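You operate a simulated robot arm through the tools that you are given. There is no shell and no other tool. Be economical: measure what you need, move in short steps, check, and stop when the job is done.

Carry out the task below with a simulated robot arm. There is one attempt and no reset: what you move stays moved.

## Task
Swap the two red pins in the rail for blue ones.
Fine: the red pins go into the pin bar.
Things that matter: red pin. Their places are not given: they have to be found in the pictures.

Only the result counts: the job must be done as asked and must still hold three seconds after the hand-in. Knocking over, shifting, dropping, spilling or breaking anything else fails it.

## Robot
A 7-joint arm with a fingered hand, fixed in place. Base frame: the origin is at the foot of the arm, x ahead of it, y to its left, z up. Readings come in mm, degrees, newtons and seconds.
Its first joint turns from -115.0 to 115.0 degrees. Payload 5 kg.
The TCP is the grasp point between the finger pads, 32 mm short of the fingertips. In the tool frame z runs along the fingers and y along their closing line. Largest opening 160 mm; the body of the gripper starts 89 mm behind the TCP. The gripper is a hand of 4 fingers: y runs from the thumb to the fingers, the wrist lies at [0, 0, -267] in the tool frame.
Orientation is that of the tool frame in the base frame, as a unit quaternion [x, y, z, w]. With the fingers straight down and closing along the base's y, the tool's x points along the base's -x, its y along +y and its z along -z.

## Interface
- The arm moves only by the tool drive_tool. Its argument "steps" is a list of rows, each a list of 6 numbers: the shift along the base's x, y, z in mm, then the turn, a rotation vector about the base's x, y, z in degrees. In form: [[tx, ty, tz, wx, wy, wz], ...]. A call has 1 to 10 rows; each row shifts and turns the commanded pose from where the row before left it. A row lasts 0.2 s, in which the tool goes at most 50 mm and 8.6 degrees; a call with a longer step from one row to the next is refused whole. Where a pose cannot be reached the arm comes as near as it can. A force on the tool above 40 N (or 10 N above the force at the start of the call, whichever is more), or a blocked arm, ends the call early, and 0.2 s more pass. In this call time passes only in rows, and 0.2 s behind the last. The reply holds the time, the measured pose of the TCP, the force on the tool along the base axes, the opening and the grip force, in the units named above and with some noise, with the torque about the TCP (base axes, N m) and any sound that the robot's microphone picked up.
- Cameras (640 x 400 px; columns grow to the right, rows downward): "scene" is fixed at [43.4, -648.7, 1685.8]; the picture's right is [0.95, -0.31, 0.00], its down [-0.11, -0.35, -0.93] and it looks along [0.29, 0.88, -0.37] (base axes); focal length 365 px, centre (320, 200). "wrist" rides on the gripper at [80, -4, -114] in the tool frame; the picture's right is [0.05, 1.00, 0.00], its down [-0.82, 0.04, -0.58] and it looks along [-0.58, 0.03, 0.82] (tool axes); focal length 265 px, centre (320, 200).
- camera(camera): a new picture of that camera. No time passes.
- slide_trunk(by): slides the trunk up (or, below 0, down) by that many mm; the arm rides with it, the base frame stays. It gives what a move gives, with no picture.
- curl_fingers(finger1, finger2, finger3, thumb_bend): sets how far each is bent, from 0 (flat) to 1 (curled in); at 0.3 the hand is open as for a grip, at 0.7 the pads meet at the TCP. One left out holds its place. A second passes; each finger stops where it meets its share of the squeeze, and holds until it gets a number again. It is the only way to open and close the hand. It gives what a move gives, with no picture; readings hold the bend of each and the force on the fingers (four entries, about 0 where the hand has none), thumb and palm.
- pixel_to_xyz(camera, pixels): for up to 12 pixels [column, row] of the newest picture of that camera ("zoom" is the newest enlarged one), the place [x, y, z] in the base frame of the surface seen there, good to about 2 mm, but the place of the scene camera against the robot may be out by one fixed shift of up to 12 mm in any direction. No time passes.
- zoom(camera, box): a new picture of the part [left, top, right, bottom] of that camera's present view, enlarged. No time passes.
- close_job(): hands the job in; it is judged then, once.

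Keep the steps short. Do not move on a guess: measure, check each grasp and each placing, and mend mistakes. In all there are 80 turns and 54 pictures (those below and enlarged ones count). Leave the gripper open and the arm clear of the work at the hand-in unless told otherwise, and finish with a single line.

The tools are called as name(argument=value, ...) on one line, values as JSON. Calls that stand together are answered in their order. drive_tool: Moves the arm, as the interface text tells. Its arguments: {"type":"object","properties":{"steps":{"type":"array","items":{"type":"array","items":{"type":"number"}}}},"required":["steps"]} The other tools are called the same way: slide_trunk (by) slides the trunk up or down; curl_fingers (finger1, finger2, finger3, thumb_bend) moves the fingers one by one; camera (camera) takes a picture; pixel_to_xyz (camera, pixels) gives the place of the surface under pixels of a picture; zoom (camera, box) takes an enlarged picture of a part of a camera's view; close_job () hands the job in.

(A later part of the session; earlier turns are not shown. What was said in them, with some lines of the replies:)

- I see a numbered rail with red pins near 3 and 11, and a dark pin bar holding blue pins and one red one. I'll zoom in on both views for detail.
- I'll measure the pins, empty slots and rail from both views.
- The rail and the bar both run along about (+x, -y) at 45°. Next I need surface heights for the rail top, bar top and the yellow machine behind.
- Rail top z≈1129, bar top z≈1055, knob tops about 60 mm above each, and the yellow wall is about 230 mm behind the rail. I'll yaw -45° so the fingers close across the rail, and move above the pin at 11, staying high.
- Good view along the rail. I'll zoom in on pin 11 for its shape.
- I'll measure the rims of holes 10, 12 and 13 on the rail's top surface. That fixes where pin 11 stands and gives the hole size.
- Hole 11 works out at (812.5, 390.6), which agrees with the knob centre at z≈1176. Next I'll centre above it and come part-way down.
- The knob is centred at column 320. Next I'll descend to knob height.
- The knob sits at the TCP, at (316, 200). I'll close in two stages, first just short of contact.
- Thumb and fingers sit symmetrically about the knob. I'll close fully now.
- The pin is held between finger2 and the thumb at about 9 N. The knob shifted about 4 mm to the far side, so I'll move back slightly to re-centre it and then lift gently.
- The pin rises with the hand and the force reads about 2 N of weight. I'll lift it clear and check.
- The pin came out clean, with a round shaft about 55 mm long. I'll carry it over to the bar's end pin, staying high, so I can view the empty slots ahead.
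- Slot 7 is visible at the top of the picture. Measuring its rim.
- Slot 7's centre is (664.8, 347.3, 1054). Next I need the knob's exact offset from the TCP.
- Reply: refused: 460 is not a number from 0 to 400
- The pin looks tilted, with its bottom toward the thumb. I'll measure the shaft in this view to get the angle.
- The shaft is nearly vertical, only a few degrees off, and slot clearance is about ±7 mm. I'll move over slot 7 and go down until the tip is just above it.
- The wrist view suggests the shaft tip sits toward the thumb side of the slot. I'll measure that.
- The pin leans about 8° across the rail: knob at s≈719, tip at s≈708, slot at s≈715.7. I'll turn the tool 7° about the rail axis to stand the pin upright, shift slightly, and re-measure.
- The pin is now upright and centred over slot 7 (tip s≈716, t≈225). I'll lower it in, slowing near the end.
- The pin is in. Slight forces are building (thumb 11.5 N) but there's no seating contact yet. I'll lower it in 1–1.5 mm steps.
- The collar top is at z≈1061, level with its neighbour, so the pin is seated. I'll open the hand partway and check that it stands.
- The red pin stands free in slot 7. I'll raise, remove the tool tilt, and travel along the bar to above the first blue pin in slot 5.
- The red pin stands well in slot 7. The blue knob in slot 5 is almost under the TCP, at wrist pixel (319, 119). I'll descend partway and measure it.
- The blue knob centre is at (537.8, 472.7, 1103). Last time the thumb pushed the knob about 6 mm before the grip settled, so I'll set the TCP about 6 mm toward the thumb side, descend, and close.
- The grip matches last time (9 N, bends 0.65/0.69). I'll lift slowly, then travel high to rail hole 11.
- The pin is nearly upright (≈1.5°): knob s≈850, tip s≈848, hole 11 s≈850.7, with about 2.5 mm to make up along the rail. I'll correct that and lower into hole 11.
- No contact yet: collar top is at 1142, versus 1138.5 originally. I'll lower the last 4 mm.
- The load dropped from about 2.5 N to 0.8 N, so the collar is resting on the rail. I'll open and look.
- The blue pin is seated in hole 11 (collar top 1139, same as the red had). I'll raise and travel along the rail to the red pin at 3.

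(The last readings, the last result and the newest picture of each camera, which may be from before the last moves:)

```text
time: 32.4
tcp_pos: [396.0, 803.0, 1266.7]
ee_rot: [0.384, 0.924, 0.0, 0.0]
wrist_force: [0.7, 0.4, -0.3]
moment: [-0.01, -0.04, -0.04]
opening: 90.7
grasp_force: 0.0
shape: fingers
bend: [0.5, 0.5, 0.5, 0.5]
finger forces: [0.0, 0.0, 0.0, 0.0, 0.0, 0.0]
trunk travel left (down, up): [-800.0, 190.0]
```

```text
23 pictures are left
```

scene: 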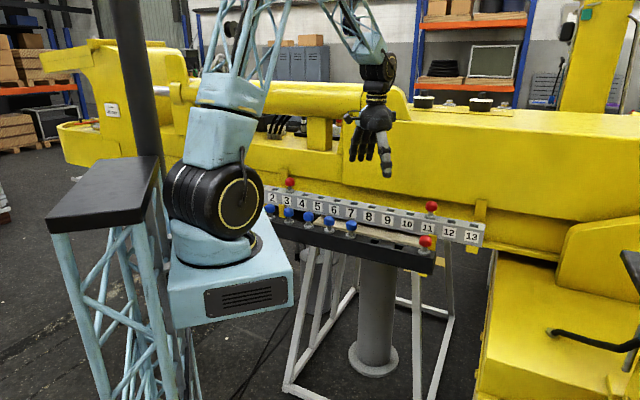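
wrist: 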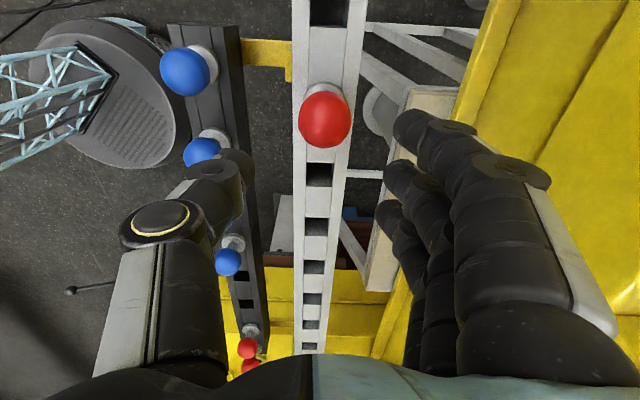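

The red pin at 3 is at wrist pixel (324, 119). I'll measure its knob, collar and hole 4.

pixel_to_xyz(camera="wrist", pixels=[[324, 119], [305, 119], [344, 119], [324, 100], [324, 135], [326, 87], [319, 160], [318, 190], [304, 175], [334, 175], [307, 12], [351, 12]])

```text
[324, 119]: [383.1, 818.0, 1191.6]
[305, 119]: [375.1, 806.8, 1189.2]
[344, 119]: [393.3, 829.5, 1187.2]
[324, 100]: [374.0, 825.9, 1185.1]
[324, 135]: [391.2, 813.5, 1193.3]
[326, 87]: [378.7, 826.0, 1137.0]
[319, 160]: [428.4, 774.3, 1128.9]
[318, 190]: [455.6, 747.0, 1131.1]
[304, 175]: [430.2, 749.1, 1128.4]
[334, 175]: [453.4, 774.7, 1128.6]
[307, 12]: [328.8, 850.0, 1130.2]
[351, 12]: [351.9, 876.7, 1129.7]
```

Hole 3 is at (389, 814.5), which agrees with the knob. I'll align with the same 6 mm offset, descend to z≈1177, and close.

drive_tool(steps=[[-11.4, 7.6, 0, 0, 0, 0], [0, 0, -25, 0, 0, 0], [0, 0, -25, 0, 0, 0], [0, 0, -20, 0, 0, 0], [0, 0, -20, 0, 0, 0], [0, 0, 0, 0, 0, 0]])

camera(camera="wrist")

```text
time: 33.8
tcp_pos: [383.8, 808.9, 1175.6]
ee_rot: [0.383, 0.924, 0.0, 0.0]
wrist_force: [-1.0, 0.4, 0.0]
moment: [0.01, -0.01, 0.0]
opening: 90.7
grasp_force: 0.2
shape: fingers
bend: [0.5, 0.5, 0.5, 0.5]
finger forces: [0.0, 0.1, 0.0, 0.0, 0.1, 0.1]
trunk travel left (down, up): [-800.0, 190.0]
```

```text
22 pictures are left
```

wrist: 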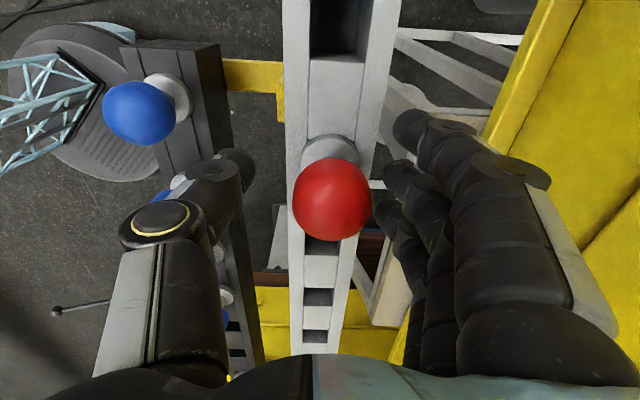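

The knob is at (331, 200), which is where the grip settles. I'll close and lift.

curl_fingers(finger1=0.72, finger2=0.72, finger3=0.72, thumb_bend=0.72)

drive_tool(steps=[[0, 0, 10, 0, 0, 0], [0, 0, 20, 0, 0, 0], [0, 0, 30, 0, 0, 0], [0, 0, 35, 0, 0, 0], [0, 0, 0, 0, 0, 0]])

```text
time: 34.8
tcp_pos: [384.4, 810.1, 1175.2]
ee_rot: [0.383, 0.924, 0.0, 0.0]
wrist_force: [2.3, 1.9, -1.4]
moment: [0.14, -0.11, -0.02]
opening: 23.2
grasp_force: 8.3
shape: fingers
bend: [0.72, 0.64, 0.72, 0.69]
finger forces: [0.1, 8.6, 0.0, 0.0, 7.8, 0.0]
trunk travel left (down, up): [-800.0, 190.0]
```

```text
time: 36.0
tcp_pos: [384.2, 813.0, 1271.5]
ee_rot: [0.382, 0.924, -0.001, 0.0]
wrist_force: [0.1, 0.4, -2.4]
moment: [-0.04, 0.03, -0.03]
opening: 22.5
grasp_force: 8.2
shape: fingers
bend: [0.72, 0.64, 0.72, 0.69]
finger forces: [0.0, 8.4, 0.0, 0.1, 6.6, 0.1]
trunk travel left (down, up): [-800.0, 190.0]
```

Held with about 2.3 N of weight. I'll carry it high to slot 6, taken as midway between slots 5 and 7 at (601.3, 410).

drive_tool(steps=[[21.3, -40.5, 0, 0, 0, 0], [21.3, -40.5, 0, 0, 0, 0], [21.3, -40.5, 0, 0, 0, 0], [21.3, -40.5, 0, 0, 0, 0], [21.3, -40.5, 0, 0, 0, 0], [21.3, -40.5, 0, 0, 0, 0], [21.3, -40.5, 0, 0, 0, 0], [21.3, -40.5, 0, 0, 0, 0], [21.3, -40.5, 0, 0, 0, 0], [21.3, -40.5, 0, 0, 0, 0]])

drive_tool(steps=[[0, 0, -35, 0, 0, 0], [0, 0, -35, 0, 0, 0], [0, 0, -40, 0, 0, 0], [0, 0, 0, 0, 0, 0]])

zoom(camera="wrist", box=[220, 40, 420, 260])

pixel_to_xyz(camera="zoom", pixels=[[290, 165], [297, 165], [303, 160], [311, 160], [308, 170], [300, 175], [285, 195], [360, 110], [272, 295], [414, 295], [343, 295]])

```text
time: 38.2
tcp_pos: [599.9, 405.0, 1271.0]
ee_rot: [0.383, 0.924, 0.0, -0.001]
wrist_force: [-0.3, -1.3, -3.2]
moment: [0.06, 0.02, -0.01]
opening: 22.2
grasp_force: 7.8
shape: fingers
bend: [0.72, 0.64, 0.72, 0.69]
finger forces: [0.0, 8.1, 0.1, 0.0, 6.3, 0.0]
trunk travel left (down, up): [-800.0, 190.0]
```

```text
time: 39.2
tcp_pos: [596.5, 405.3, 1161.0]
ee_rot: [0.382, 0.924, -0.001, 0.0]
wrist_force: [0.1, 0.1, -2.5]
moment: [-0.01, 0.03, -0.01]
opening: 22.5
grasp_force: 7.2
shape: fingers
bend: [0.72, 0.64, 0.72, 0.69]
finger forces: [0.0, 8.1, 0.1, 0.0, 6.4, 0.0]
trunk travel left (down, up): [-800.0, 190.0]
```

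```text
1.82 times, centred on (320, 150) of wrist
```

zoom: 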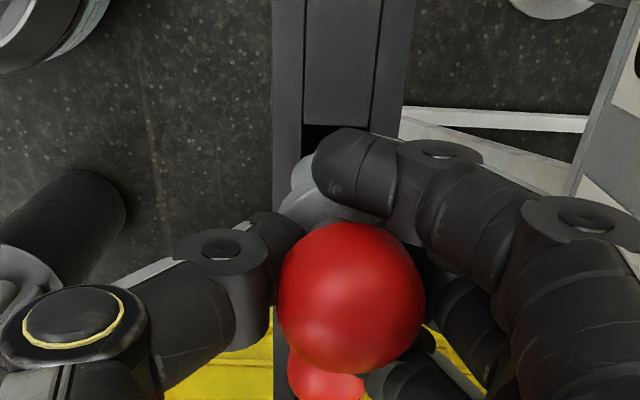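

```text
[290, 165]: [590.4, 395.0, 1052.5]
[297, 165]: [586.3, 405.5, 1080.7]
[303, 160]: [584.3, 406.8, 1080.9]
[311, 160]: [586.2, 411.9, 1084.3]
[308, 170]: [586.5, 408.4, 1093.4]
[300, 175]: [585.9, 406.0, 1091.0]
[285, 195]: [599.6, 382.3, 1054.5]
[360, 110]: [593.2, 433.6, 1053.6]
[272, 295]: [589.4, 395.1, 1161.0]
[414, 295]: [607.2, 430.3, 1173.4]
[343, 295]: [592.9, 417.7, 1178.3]
```

This pin leans about 6° (knob s≈716.5, tip s≈708; slot at 715.4). I'll turn the tool 5.5° to stand it upright and check again.

drive_tool(steps=[[0.5, -0.5, 0, 2, -2, 0], [0, 0, 0, 1.9, -1.9, 0], [0, 0, 0, 0, 0, 0]])

zoom(camera="wrist", box=[220, 40, 420, 260])

pixel_to_xyz(camera="zoom", pixels=[[293, 165], [297, 165], [303, 160], [311, 160], [280, 130], [310, 122], [285, 130], [350, 122], [284, 300], [414, 295], [343, 295]])

```text
time: 40.0
tcp_pos: [596.5, 404.1, 1160.8]
ee_rot: [0.382, 0.923, 0.044, 0.019]
wrist_force: [-1.1, 0.8, -1.8]
moment: [-0.03, 0.01, -0.01]
opening: 22.5
grasp_force: 7.6
shape: fingers
bend: [0.72, 0.64, 0.72, 0.69]
finger forces: [0.0, 8.0, 0.1, 0.0, 6.8, 0.0]
trunk travel left (down, up): [-800.0, 190.0]
```

```text
1.82 times, centred on (320, 150) of wrist
```

zoom: 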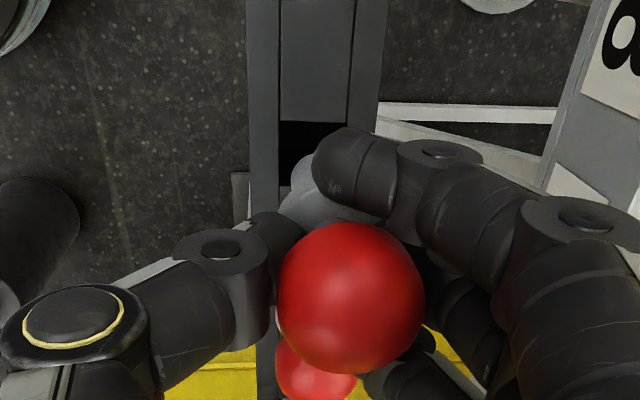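

```text
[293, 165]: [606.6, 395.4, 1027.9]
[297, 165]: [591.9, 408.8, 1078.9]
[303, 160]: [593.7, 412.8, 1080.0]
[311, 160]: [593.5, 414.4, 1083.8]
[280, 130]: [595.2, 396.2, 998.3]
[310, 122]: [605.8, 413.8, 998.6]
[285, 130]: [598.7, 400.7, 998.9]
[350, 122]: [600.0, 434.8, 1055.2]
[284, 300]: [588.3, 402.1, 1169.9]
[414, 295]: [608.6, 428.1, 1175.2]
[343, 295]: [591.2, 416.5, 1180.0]
```

Tip s≈716, upright, and aligned with the slot. I'll lower it, slow at the end.

drive_tool(steps=[[0, 0, -15, 0, 0, 0], [0, 0, -15, 0, 0, 0], [0, 0, -15, 0, 0, 0], [0, 0, -8, 0, 0, 0], [0, 0, -3, 0, 0, 0], [0, 0, -1.5, 0, 0, 0], [0, 0, -1, 0, 0, 0], [0, 0, 0, 0, 0, 0]])

zoom(camera="wrist", box=[220, 40, 420, 260])

pixel_to_xyz(camera="zoom", pixels=[[290, 195], [300, 190], [310, 190], [285, 205], [310, 200], [343, 295]])

```text
time: 41.8
tcp_pos: [598.2, 405.1, 1102.4]
ee_rot: [0.382, 0.923, 0.045, 0.018]
wrist_force: [0.7, 0.2, -2.6]
moment: [-0.01, 0.0, 0.01]
opening: 22.2
grasp_force: 7.6
shape: fingers
bend: [0.72, 0.64, 0.72, 0.69]
finger forces: [0.1, 8.1, 0.0, 0.0, 6.7, 0.1]
trunk travel left (down, up): [-800.0, 190.0]
```

```text
1.82 times, centred on (320, 150) of wrist
```

zoom: 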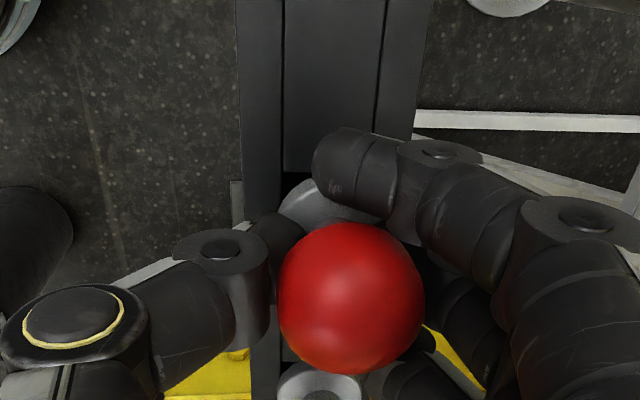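

```text
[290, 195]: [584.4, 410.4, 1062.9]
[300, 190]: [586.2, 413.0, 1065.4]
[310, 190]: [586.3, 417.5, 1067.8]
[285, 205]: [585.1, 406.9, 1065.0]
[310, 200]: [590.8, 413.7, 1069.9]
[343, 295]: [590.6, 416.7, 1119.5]
```

Collar top is about 1064, roughly 2 mm to go. I'll lower until the load drops.

drive_tool(steps=[[0, 0, -1, 0, 0, 0], [0, 0, -1, 0, 0, 0], [0, 0, -0.5, 0, 0, 0], [0, 0, 0, 0, 0, 0]])

```text
time: 42.8
tcp_pos: [597.8, 405.5, 1099.6]
ee_rot: [0.382, 0.923, 0.044, 0.019]
wrist_force: [0.2, 0.2, -2.4]
moment: [-0.02, -0.02, 0.03]
opening: 22.3
grasp_force: 7.0
shape: fingers
bend: [0.72, 0.64, 0.72, 0.69]
finger forces: [0.1, 8.2, 0.1, 0.0, 6.7, 0.1]
trunk travel left (down, up): [-800.0, 190.0]
```

drive_tool(steps=[[0, 0, -1, 0, 0, 0], [0, 0, -1, 0, 0, 0], [0, 0, 0, 0, 0, 0]])

```text
time: 43.6
tcp_pos: [598.0, 405.3, 1097.0]
ee_rot: [0.382, 0.923, 0.044, 0.018]
wrist_force: [0.5, 0.3, -2.6]
moment: [-0.03, 0.02, -0.01]
opening: 22.5
grasp_force: 7.0
shape: fingers
bend: [0.72, 0.64, 0.72, 0.69]
finger forces: [0.0, 8.1, 0.1, 0.0, 6.6, 0.0]
trunk travel left (down, up): [-800.0, 190.0]
```

Still carrying the weight. I'll lower 2 mm more and look.

drive_tool(steps=[[0, 0, -1, 0, 0, 0], [0, 0, -1, 0, 0, 0], [0, 0, 0, 0, 0, 0]])

zoom(camera="wrist", box=[220, 40, 420, 260])

pixel_to_xyz(camera="zoom", pixels=[[290, 195], [300, 190], [310, 190], [285, 205], [310, 200], [343, 295], [310, 170]])

```text
time: 44.4
tcp_pos: [597.3, 405.4, 1096.2]
ee_rot: [0.383, 0.923, 0.045, 0.019]
wrist_force: [-0.2, -0.2, 2.8]
moment: [0.05, -0.06, 0.01]
opening: 22.0
grasp_force: 7.9
shape: fingers
bend: [0.72, 0.65, 0.72, 0.7]
finger forces: [0.1, 7.5, 0.0, 0.1, 7.9, 0.0]
trunk travel left (down, up): [-800.0, 190.0]
```

```text
1.82 times, centred on (320, 150) of wrist
```

zoom: 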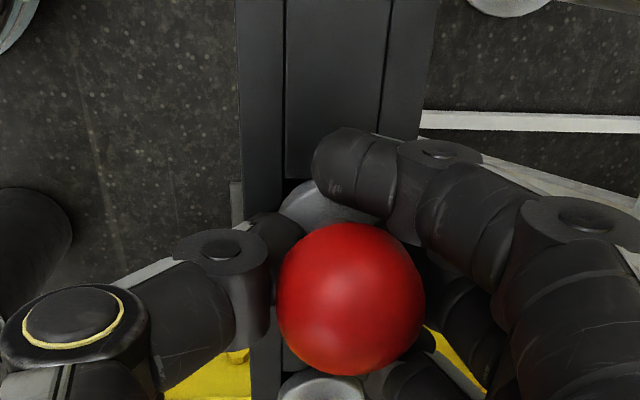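

```text
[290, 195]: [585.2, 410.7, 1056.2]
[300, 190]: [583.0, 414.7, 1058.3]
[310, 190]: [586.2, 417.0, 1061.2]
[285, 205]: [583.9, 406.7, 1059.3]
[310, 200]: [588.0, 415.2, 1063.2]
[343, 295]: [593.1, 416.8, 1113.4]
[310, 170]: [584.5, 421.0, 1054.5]
```

Contact is made (the force reversed to +2.8 N). I'll release and check.

curl_fingers(finger1=0.5, finger2=0.5, finger3=0.5, thumb_bend=0.5)

zoom(camera="wrist", box=[200, 40, 440, 260])

pixel_to_xyz(camera="zoom", pixels=[[300, 205], [330, 190], [360, 200], [345, 290]])

```text
time: 45.4
tcp_pos: [597.0, 405.2, 1095.3]
ee_rot: [0.383, 0.923, 0.045, 0.019]
wrist_force: [0.3, -0.2, -0.1]
moment: [-0.01, -0.01, 0.0]
opening: 90.5
grasp_force: 0.0
shape: fingers
bend: [0.5, 0.5, 0.5, 0.5]
finger forces: [0.0, 0.0, 0.0, 0.0, 0.0, 0.0]
trunk travel left (down, up): [-800.0, 190.0]
```

```text
1.82 times, centred on (320, 150) of wrist
```

zoom: 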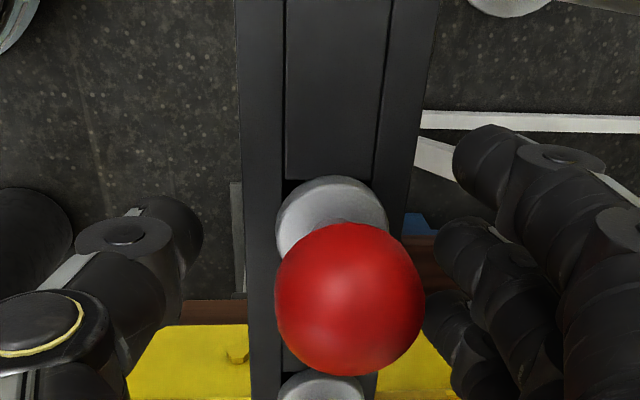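

```text
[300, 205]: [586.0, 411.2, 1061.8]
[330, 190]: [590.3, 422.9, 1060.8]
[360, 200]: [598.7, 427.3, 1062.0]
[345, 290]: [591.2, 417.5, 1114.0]
```

Seated flat (collar top 1061–1062). I'll raise, remove the tilt, and go to the blue pin in slot 4, near (474, 535).

drive_tool(steps=[[0, 0, 25, 0, 0, 0], [0, 0, 45, 0, 0, 0], [0, 0, 45, 0, 0, 0], [0, 0, 0, -1.95, 1.95, 0], [0, 0, 0, -1.95, 1.95, 0], [-32, 31.5, 0, 0, 0, 0], [-32, 31.5, 0, 0, 0, 0], [-31, 31.5, 0, 0, 0, 0], [-31, 31.5, 0, 0, 0, 0], [0, 0, -40, 0, 0, 0]])

camera(camera="wrist")

```text
time: 47.6
tcp_pos: [473.8, 531.5, 1170.1]
ee_rot: [0.383, 0.924, -0.001, -0.001]
wrist_force: [0.7, 0.8, -0.1]
moment: [0.0, 0.07, -0.04]
opening: 91.0
grasp_force: 0.1
shape: fingers
bend: [0.5, 0.5, 0.5, 0.5]
finger forces: [0.0, 0.0, 0.0, 0.0, 0.0, 0.0]
trunk travel left (down, up): [-800.0, 190.0]
```

```text
16 pictures are left
```

wrist: 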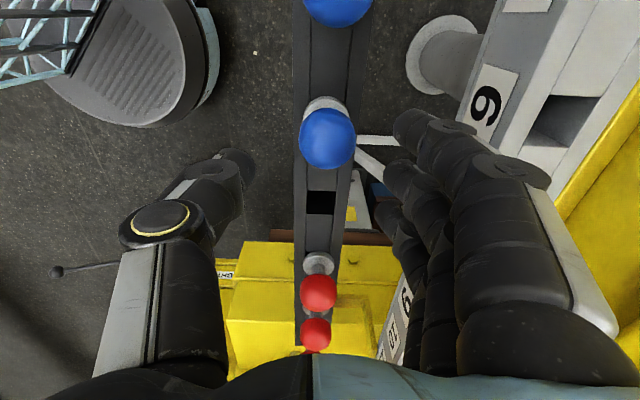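

pixel_to_xyz(camera="wrist", pixels=[[327, 138], [308, 138], [346, 138], [327, 122], [327, 155], [326, 103]])

```text
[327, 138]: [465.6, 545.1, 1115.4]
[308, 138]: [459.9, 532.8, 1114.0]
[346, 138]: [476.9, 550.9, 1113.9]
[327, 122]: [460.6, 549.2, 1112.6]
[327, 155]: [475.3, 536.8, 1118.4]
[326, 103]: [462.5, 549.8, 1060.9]
```

The knob centre is about (475, 535.3). I'll nudge slightly and descend to grasp height.

drive_tool(steps=[[-1.5, -0.3, -20, 0, 0, 0], [0, 0, -25, 0, 0, 0], [0, 0, -22, 0, 0, 0], [0, 0, 0, 0, 0, 0]])

camera(camera="wrist")

```text
time: 48.6
tcp_pos: [471.3, 529.9, 1105.4]
ee_rot: [0.382, 0.924, 0.0, 0.001]
wrist_force: [0.2, 0.3, -0.4]
moment: [-0.01, 0.0, 0.02]
opening: 90.6
grasp_force: 0.0
shape: fingers
bend: [0.5, 0.5, 0.5, 0.5]
finger forces: [0.0, 0.1, 0.1, 0.0, 0.0, 0.0]
trunk travel left (down, up): [-800.0, 190.0]
```

```text
15 pictures are left
```

wrist: 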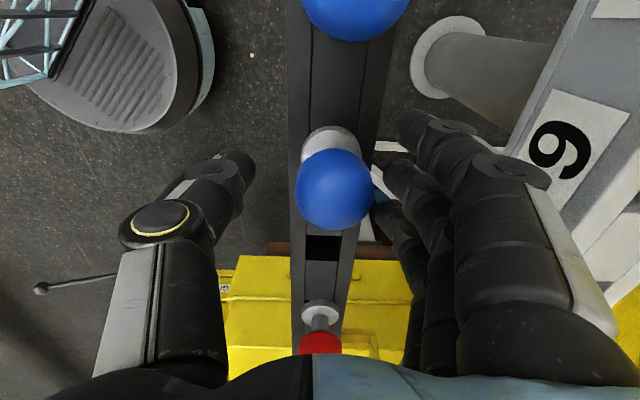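

The knob is at (334, 189), slightly high in the frame. I'll trim by 2 mm, close and lift.

drive_tool(steps=[[-1.7, 1.7, -2, 0, 0, 0], [0, 0, 0, 0, 0, 0]])

curl_fingers(finger1=0.72, finger2=0.72, finger3=0.72, thumb_bend=0.72)

drive_tool(steps=[[0, 0, 10, 0, 0, 0], [0, 0, 30, 0, 0, 0], [0, 0, 40, 0, 0, 0], [0, 0, 40, 0, 0, 0], [0, 0, 40, 0, 0, 0], [0, 0, 0, 0, 0, 0]])

```text
time: 49.2
tcp_pos: [468.6, 533.7, 1103.3]
ee_rot: [0.383, 0.924, 0.0, -0.001]
wrist_force: [0.1, 0.6, 0.4]
moment: [0.0, -0.03, -0.01]
opening: 90.6
grasp_force: 0.1
shape: fingers
bend: [0.5, 0.5, 0.5, 0.5]
finger forces: [0.0, 0.1, 0.1, 0.0, 0.0, 0.0]
trunk travel left (down, up): [-800.0, 190.0]
```

```text
time: 50.2
tcp_pos: [468.7, 532.8, 1101.5]
ee_rot: [0.383, 0.924, 0.0, -0.001]
wrist_force: [0.2, 0.5, 0.0]
moment: [-0.02, 0.0, -0.01]
opening: 24.3
grasp_force: 9.4
shape: fingers
bend: [0.72, 0.65, 0.72, 0.69]
finger forces: [0.0, 9.5, 0.1, 0.1, 9.1, 0.0]
trunk travel left (down, up): [-800.0, 190.0]
```

```text
time: 51.6
tcp_pos: [469.1, 533.6, 1260.8]
ee_rot: [0.383, 0.924, -0.002, 0.0]
wrist_force: [0.5, -0.5, -2.4]
moment: [-0.05, 0.04, -0.02]
opening: 24.1
grasp_force: 9.0
shape: fingers
bend: [0.72, 0.65, 0.72, 0.69]
finger forces: [0.0, 9.6, 0.1, 0.0, 9.1, 0.1]
trunk travel left (down, up): [-800.0, 190.0]
```

Held (9 N, 2.4 N weight). I'll travel to rail hole 3 and measure the shaft there.

drive_tool(steps=[[-12, 39.5, 0, 0, 0, 0], [-12, 39.5, 0, 0, 0, 0], [-12, 39.5, 0, 0, 0, 0], [-12, 39.5, 0, 0, 0, 0], [-12, 39.5, 0, 0, 0, 0], [-12, 39.5, 0, 0, 0, 0], [-12, 39.5, 0, 0, 0, 0], [0, 0, -22, 0, 0, 0], [0, 0, 0, 0, 0, 0]])

zoom(camera="wrist", box=[220, 40, 420, 260])

pixel_to_xyz(camera="zoom", pixels=[[297, 165], [303, 160], [311, 160], [307, 170], [300, 175], [300, 150], [360, 110], [285, 200], [276, 290], [414, 290], [343, 290]])

```text
time: 53.6
tcp_pos: [385.6, 809.7, 1238.0]
ee_rot: [0.383, 0.924, 0.0, 0.001]
wrist_force: [-0.5, -0.6, -2.5]
moment: [-0.01, 0.01, 0.01]
opening: 23.9
grasp_force: 9.3
shape: fingers
bend: [0.72, 0.65, 0.72, 0.69]
finger forces: [0.0, 9.5, 0.0, 0.1, 8.9, 0.1]
trunk travel left (down, up): [-800.0, 190.0]
```

```text
1.82 times, centred on (320, 150) of wrist
```

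zoom: 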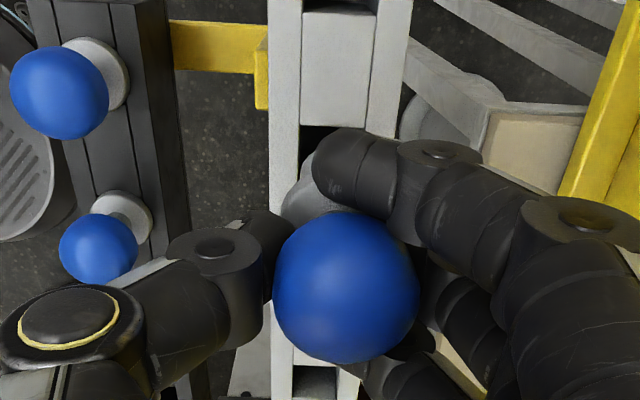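

```text
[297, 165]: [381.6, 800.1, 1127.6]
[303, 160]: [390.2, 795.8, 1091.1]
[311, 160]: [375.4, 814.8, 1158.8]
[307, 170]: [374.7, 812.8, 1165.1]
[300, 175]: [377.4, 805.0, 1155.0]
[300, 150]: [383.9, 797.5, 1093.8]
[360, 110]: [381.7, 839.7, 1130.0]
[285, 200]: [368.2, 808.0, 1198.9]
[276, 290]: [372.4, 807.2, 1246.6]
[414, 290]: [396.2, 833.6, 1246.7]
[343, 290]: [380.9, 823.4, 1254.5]
```

Knob s≈851.7, tip s≈847, hole 3 s≈851, with about 1.5–2 mm to make up along the rail. I'll trim and lower in.

drive_tool(steps=[[2.2, -0.6, 0, 0, 0, 0], [0, 0, -15, 0, 0, 0], [0, 0, -15, 0, 0, 0], [0, 0, -15, 0, 0, 0], [0, 0, -8, 0, 0, 0], [0, 0, -4, 0, 0, 0], [0, 0, -1.5, 0, 0, 0], [0, 0, 0, 0, 0, 0]])

zoom(camera="wrist", box=[220, 40, 420, 260])

pixel_to_xyz(camera="zoom", pixels=[[290, 200], [300, 190], [310, 185], [303, 200], [343, 290], [310, 165]])

```text
time: 55.4
tcp_pos: [386.6, 807.8, 1180.7]
ee_rot: [0.383, 0.924, 0.0, 0.001]
wrist_force: [-0.4, 0.0, -2.1]
moment: [-0.01, -0.01, 0.01]
opening: 23.8
grasp_force: 9.0
shape: fingers
bend: [0.72, 0.65, 0.72, 0.69]
finger forces: [0.0, 9.3, 0.1, 0.0, 8.6, 0.0]
trunk travel left (down, up): [-800.0, 190.0]
```

```text
1.82 times, centred on (320, 150) of wrist
```

zoom: 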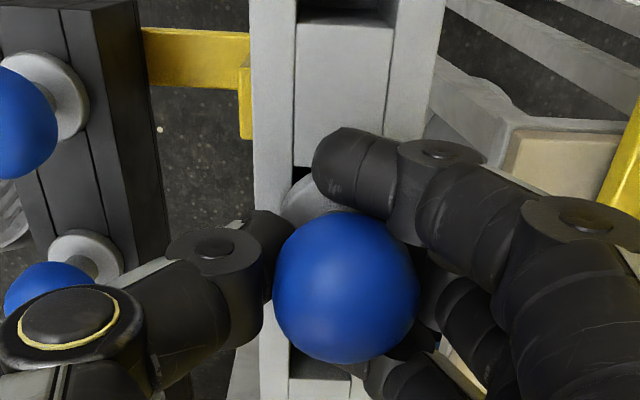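

```text
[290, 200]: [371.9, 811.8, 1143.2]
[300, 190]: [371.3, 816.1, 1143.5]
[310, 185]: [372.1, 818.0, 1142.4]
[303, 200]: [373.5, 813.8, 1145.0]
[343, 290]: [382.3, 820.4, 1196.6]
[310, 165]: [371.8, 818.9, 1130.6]
```

The pin is in the hole, about 4–5 mm to go (collar top 1143). I'll lower in small steps.

drive_tool(steps=[[0, 0, -1.5, 0, 0, 0], [0, 0, -1.5, 0, 0, 0], [0, 0, -1, 0, 0, 0], [0, 0, 0, 0, 0, 0]])

drive_tool(steps=[[0, 0, -0.8, 0, 0, 0], [0, 0, -0.7, 0, 0, 0], [0, 0, 0, 0, 0, 0]])

```text
time: 56.4
tcp_pos: [387.1, 809.7, 1177.0]
ee_rot: [0.383, 0.924, 0.001, 0.0]
wrist_force: [-0.6, -0.5, -2.9]
moment: [0.0, 0.03, 0.0]
opening: 23.9
grasp_force: 9.7
shape: fingers
bend: [0.72, 0.65, 0.72, 0.69]
finger forces: [0.0, 9.3, 0.0, 0.0, 8.6, 0.0]
trunk travel left (down, up): [-800.0, 190.0]
```

```text
time: 57.2
tcp_pos: [386.3, 808.1, 1175.2]
ee_rot: [0.383, 0.924, -0.001, 0.0]
wrist_force: [-0.9, 0.1, -0.3]
moment: [0.02, -0.02, 0.02]
opening: 23.6
grasp_force: 8.5
shape: fingers
bend: [0.72, 0.65, 0.72, 0.69]
finger forces: [0.0, 8.9, 0.0, 0.0, 9.0, 0.0]
trunk travel left (down, up): [-800.0, 190.0]
```

The load has gone, so the pin is seated. I'll release and check.

curl_fingers(finger1=0.5, finger2=0.5, finger3=0.5, thumb_bend=0.5)

camera(camera="wrist")

pixel_to_xyz(camera="wrist", pixels=[[326, 145], [310, 150], [340, 150], [330, 195]])

```text
time: 58.2
tcp_pos: [385.6, 806.6, 1174.7]
ee_rot: [0.383, 0.924, 0.0, 0.0]
wrist_force: [0.1, -0.1, -1.1]
moment: [-0.02, 0.01, -0.01]
opening: 90.3
grasp_force: 0.1
shape: fingers
bend: [0.5, 0.5, 0.5, 0.5]
finger forces: [0.0, 0.0, 0.0, 0.0, 0.1, 0.0]
trunk travel left (down, up): [-800.0, 190.0]
```

```text
12 pictures are left
```

wrist: 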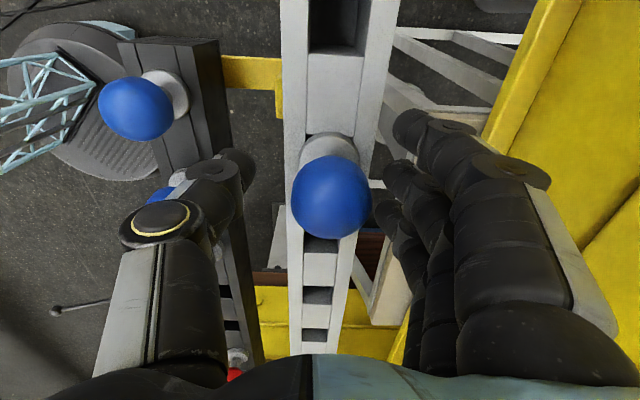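

```text
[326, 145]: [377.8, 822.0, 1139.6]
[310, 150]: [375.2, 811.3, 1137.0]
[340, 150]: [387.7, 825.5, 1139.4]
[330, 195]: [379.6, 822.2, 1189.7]
```

Seated (collar top 1137–1139). I'll raise the arm clear, open the hand, and check the whole scene.

drive_tool(steps=[[0, 0, 25, 0, 0, 0], [0, 0, 45, 0, 0, 0], [0, 0, 45, 0, 0, 0], [0, 0, 45, 0, 0, 0], [0, 0, 45, 0, 0, 0], [0, 0, 0, 0, 0, 0]])

curl_fingers(finger1=0.3, finger2=0.3, finger3=0.3, thumb_bend=0.3)

zoom(camera="scene", box=[250, 140, 500, 290])

camera(camera="scene")

```text
time: 59.6
tcp_pos: [387.1, 809.6, 1379.6]
ee_rot: [0.383, 0.924, 0.0, 0.0]
wrist_force: [0.0, 0.5, 0.1]
moment: [-0.04, 0.03, 0.01]
opening: 90.5
grasp_force: 0.1
shape: fingers
bend: [0.5, 0.5, 0.5, 0.5]
finger forces: [0.1, 0.0, 0.1, 0.0, 0.0, 0.0]
trunk travel left (down, up): [-800.0, 190.0]
```

```text
time: 60.6
tcp_pos: [386.5, 809.4, 1378.7]
ee_rot: [0.383, 0.924, 0.0, 0.0]
wrist_force: [0.0, 0.4, -1.0]
moment: [-0.01, -0.02, 0.0]
opening: 170.1
grasp_force: 0.1
shape: fingers
bend: [0.3, 0.3, 0.3, 0.3]
finger forces: [0.1, 0.1, 0.1, 0.1, 0.1, 0.0]
trunk travel left (down, up): [-800.0, 190.0]
```

```text
2.56 times, centred on (375, 215) of scene
```

zoom: 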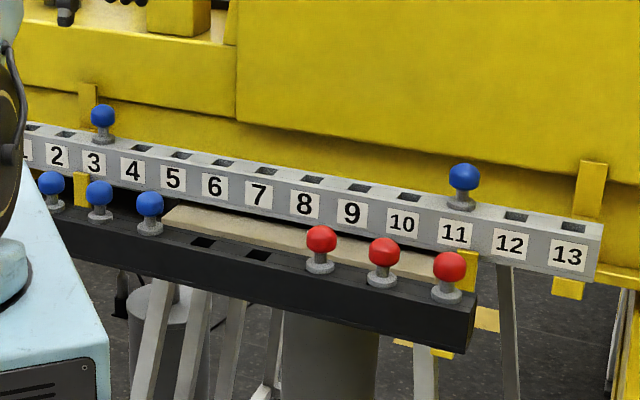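

```text
10 pictures are left
```

scene: 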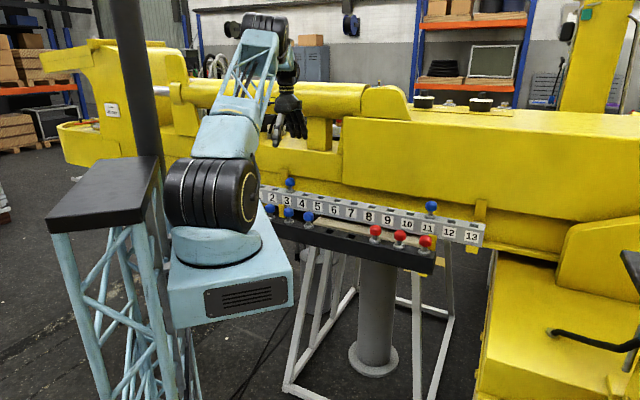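

Blue pins now stand in rail holes 3 and 11, and the red ones are in the bar. All pins are upright, the hand is open and the arm is clear, so I'm handing in.

close_job()

```text
The job is handed in.
```

The red pins at rail holes 3 and 11 are swapped for blue ones, and both red pins now stand in the pin bar.
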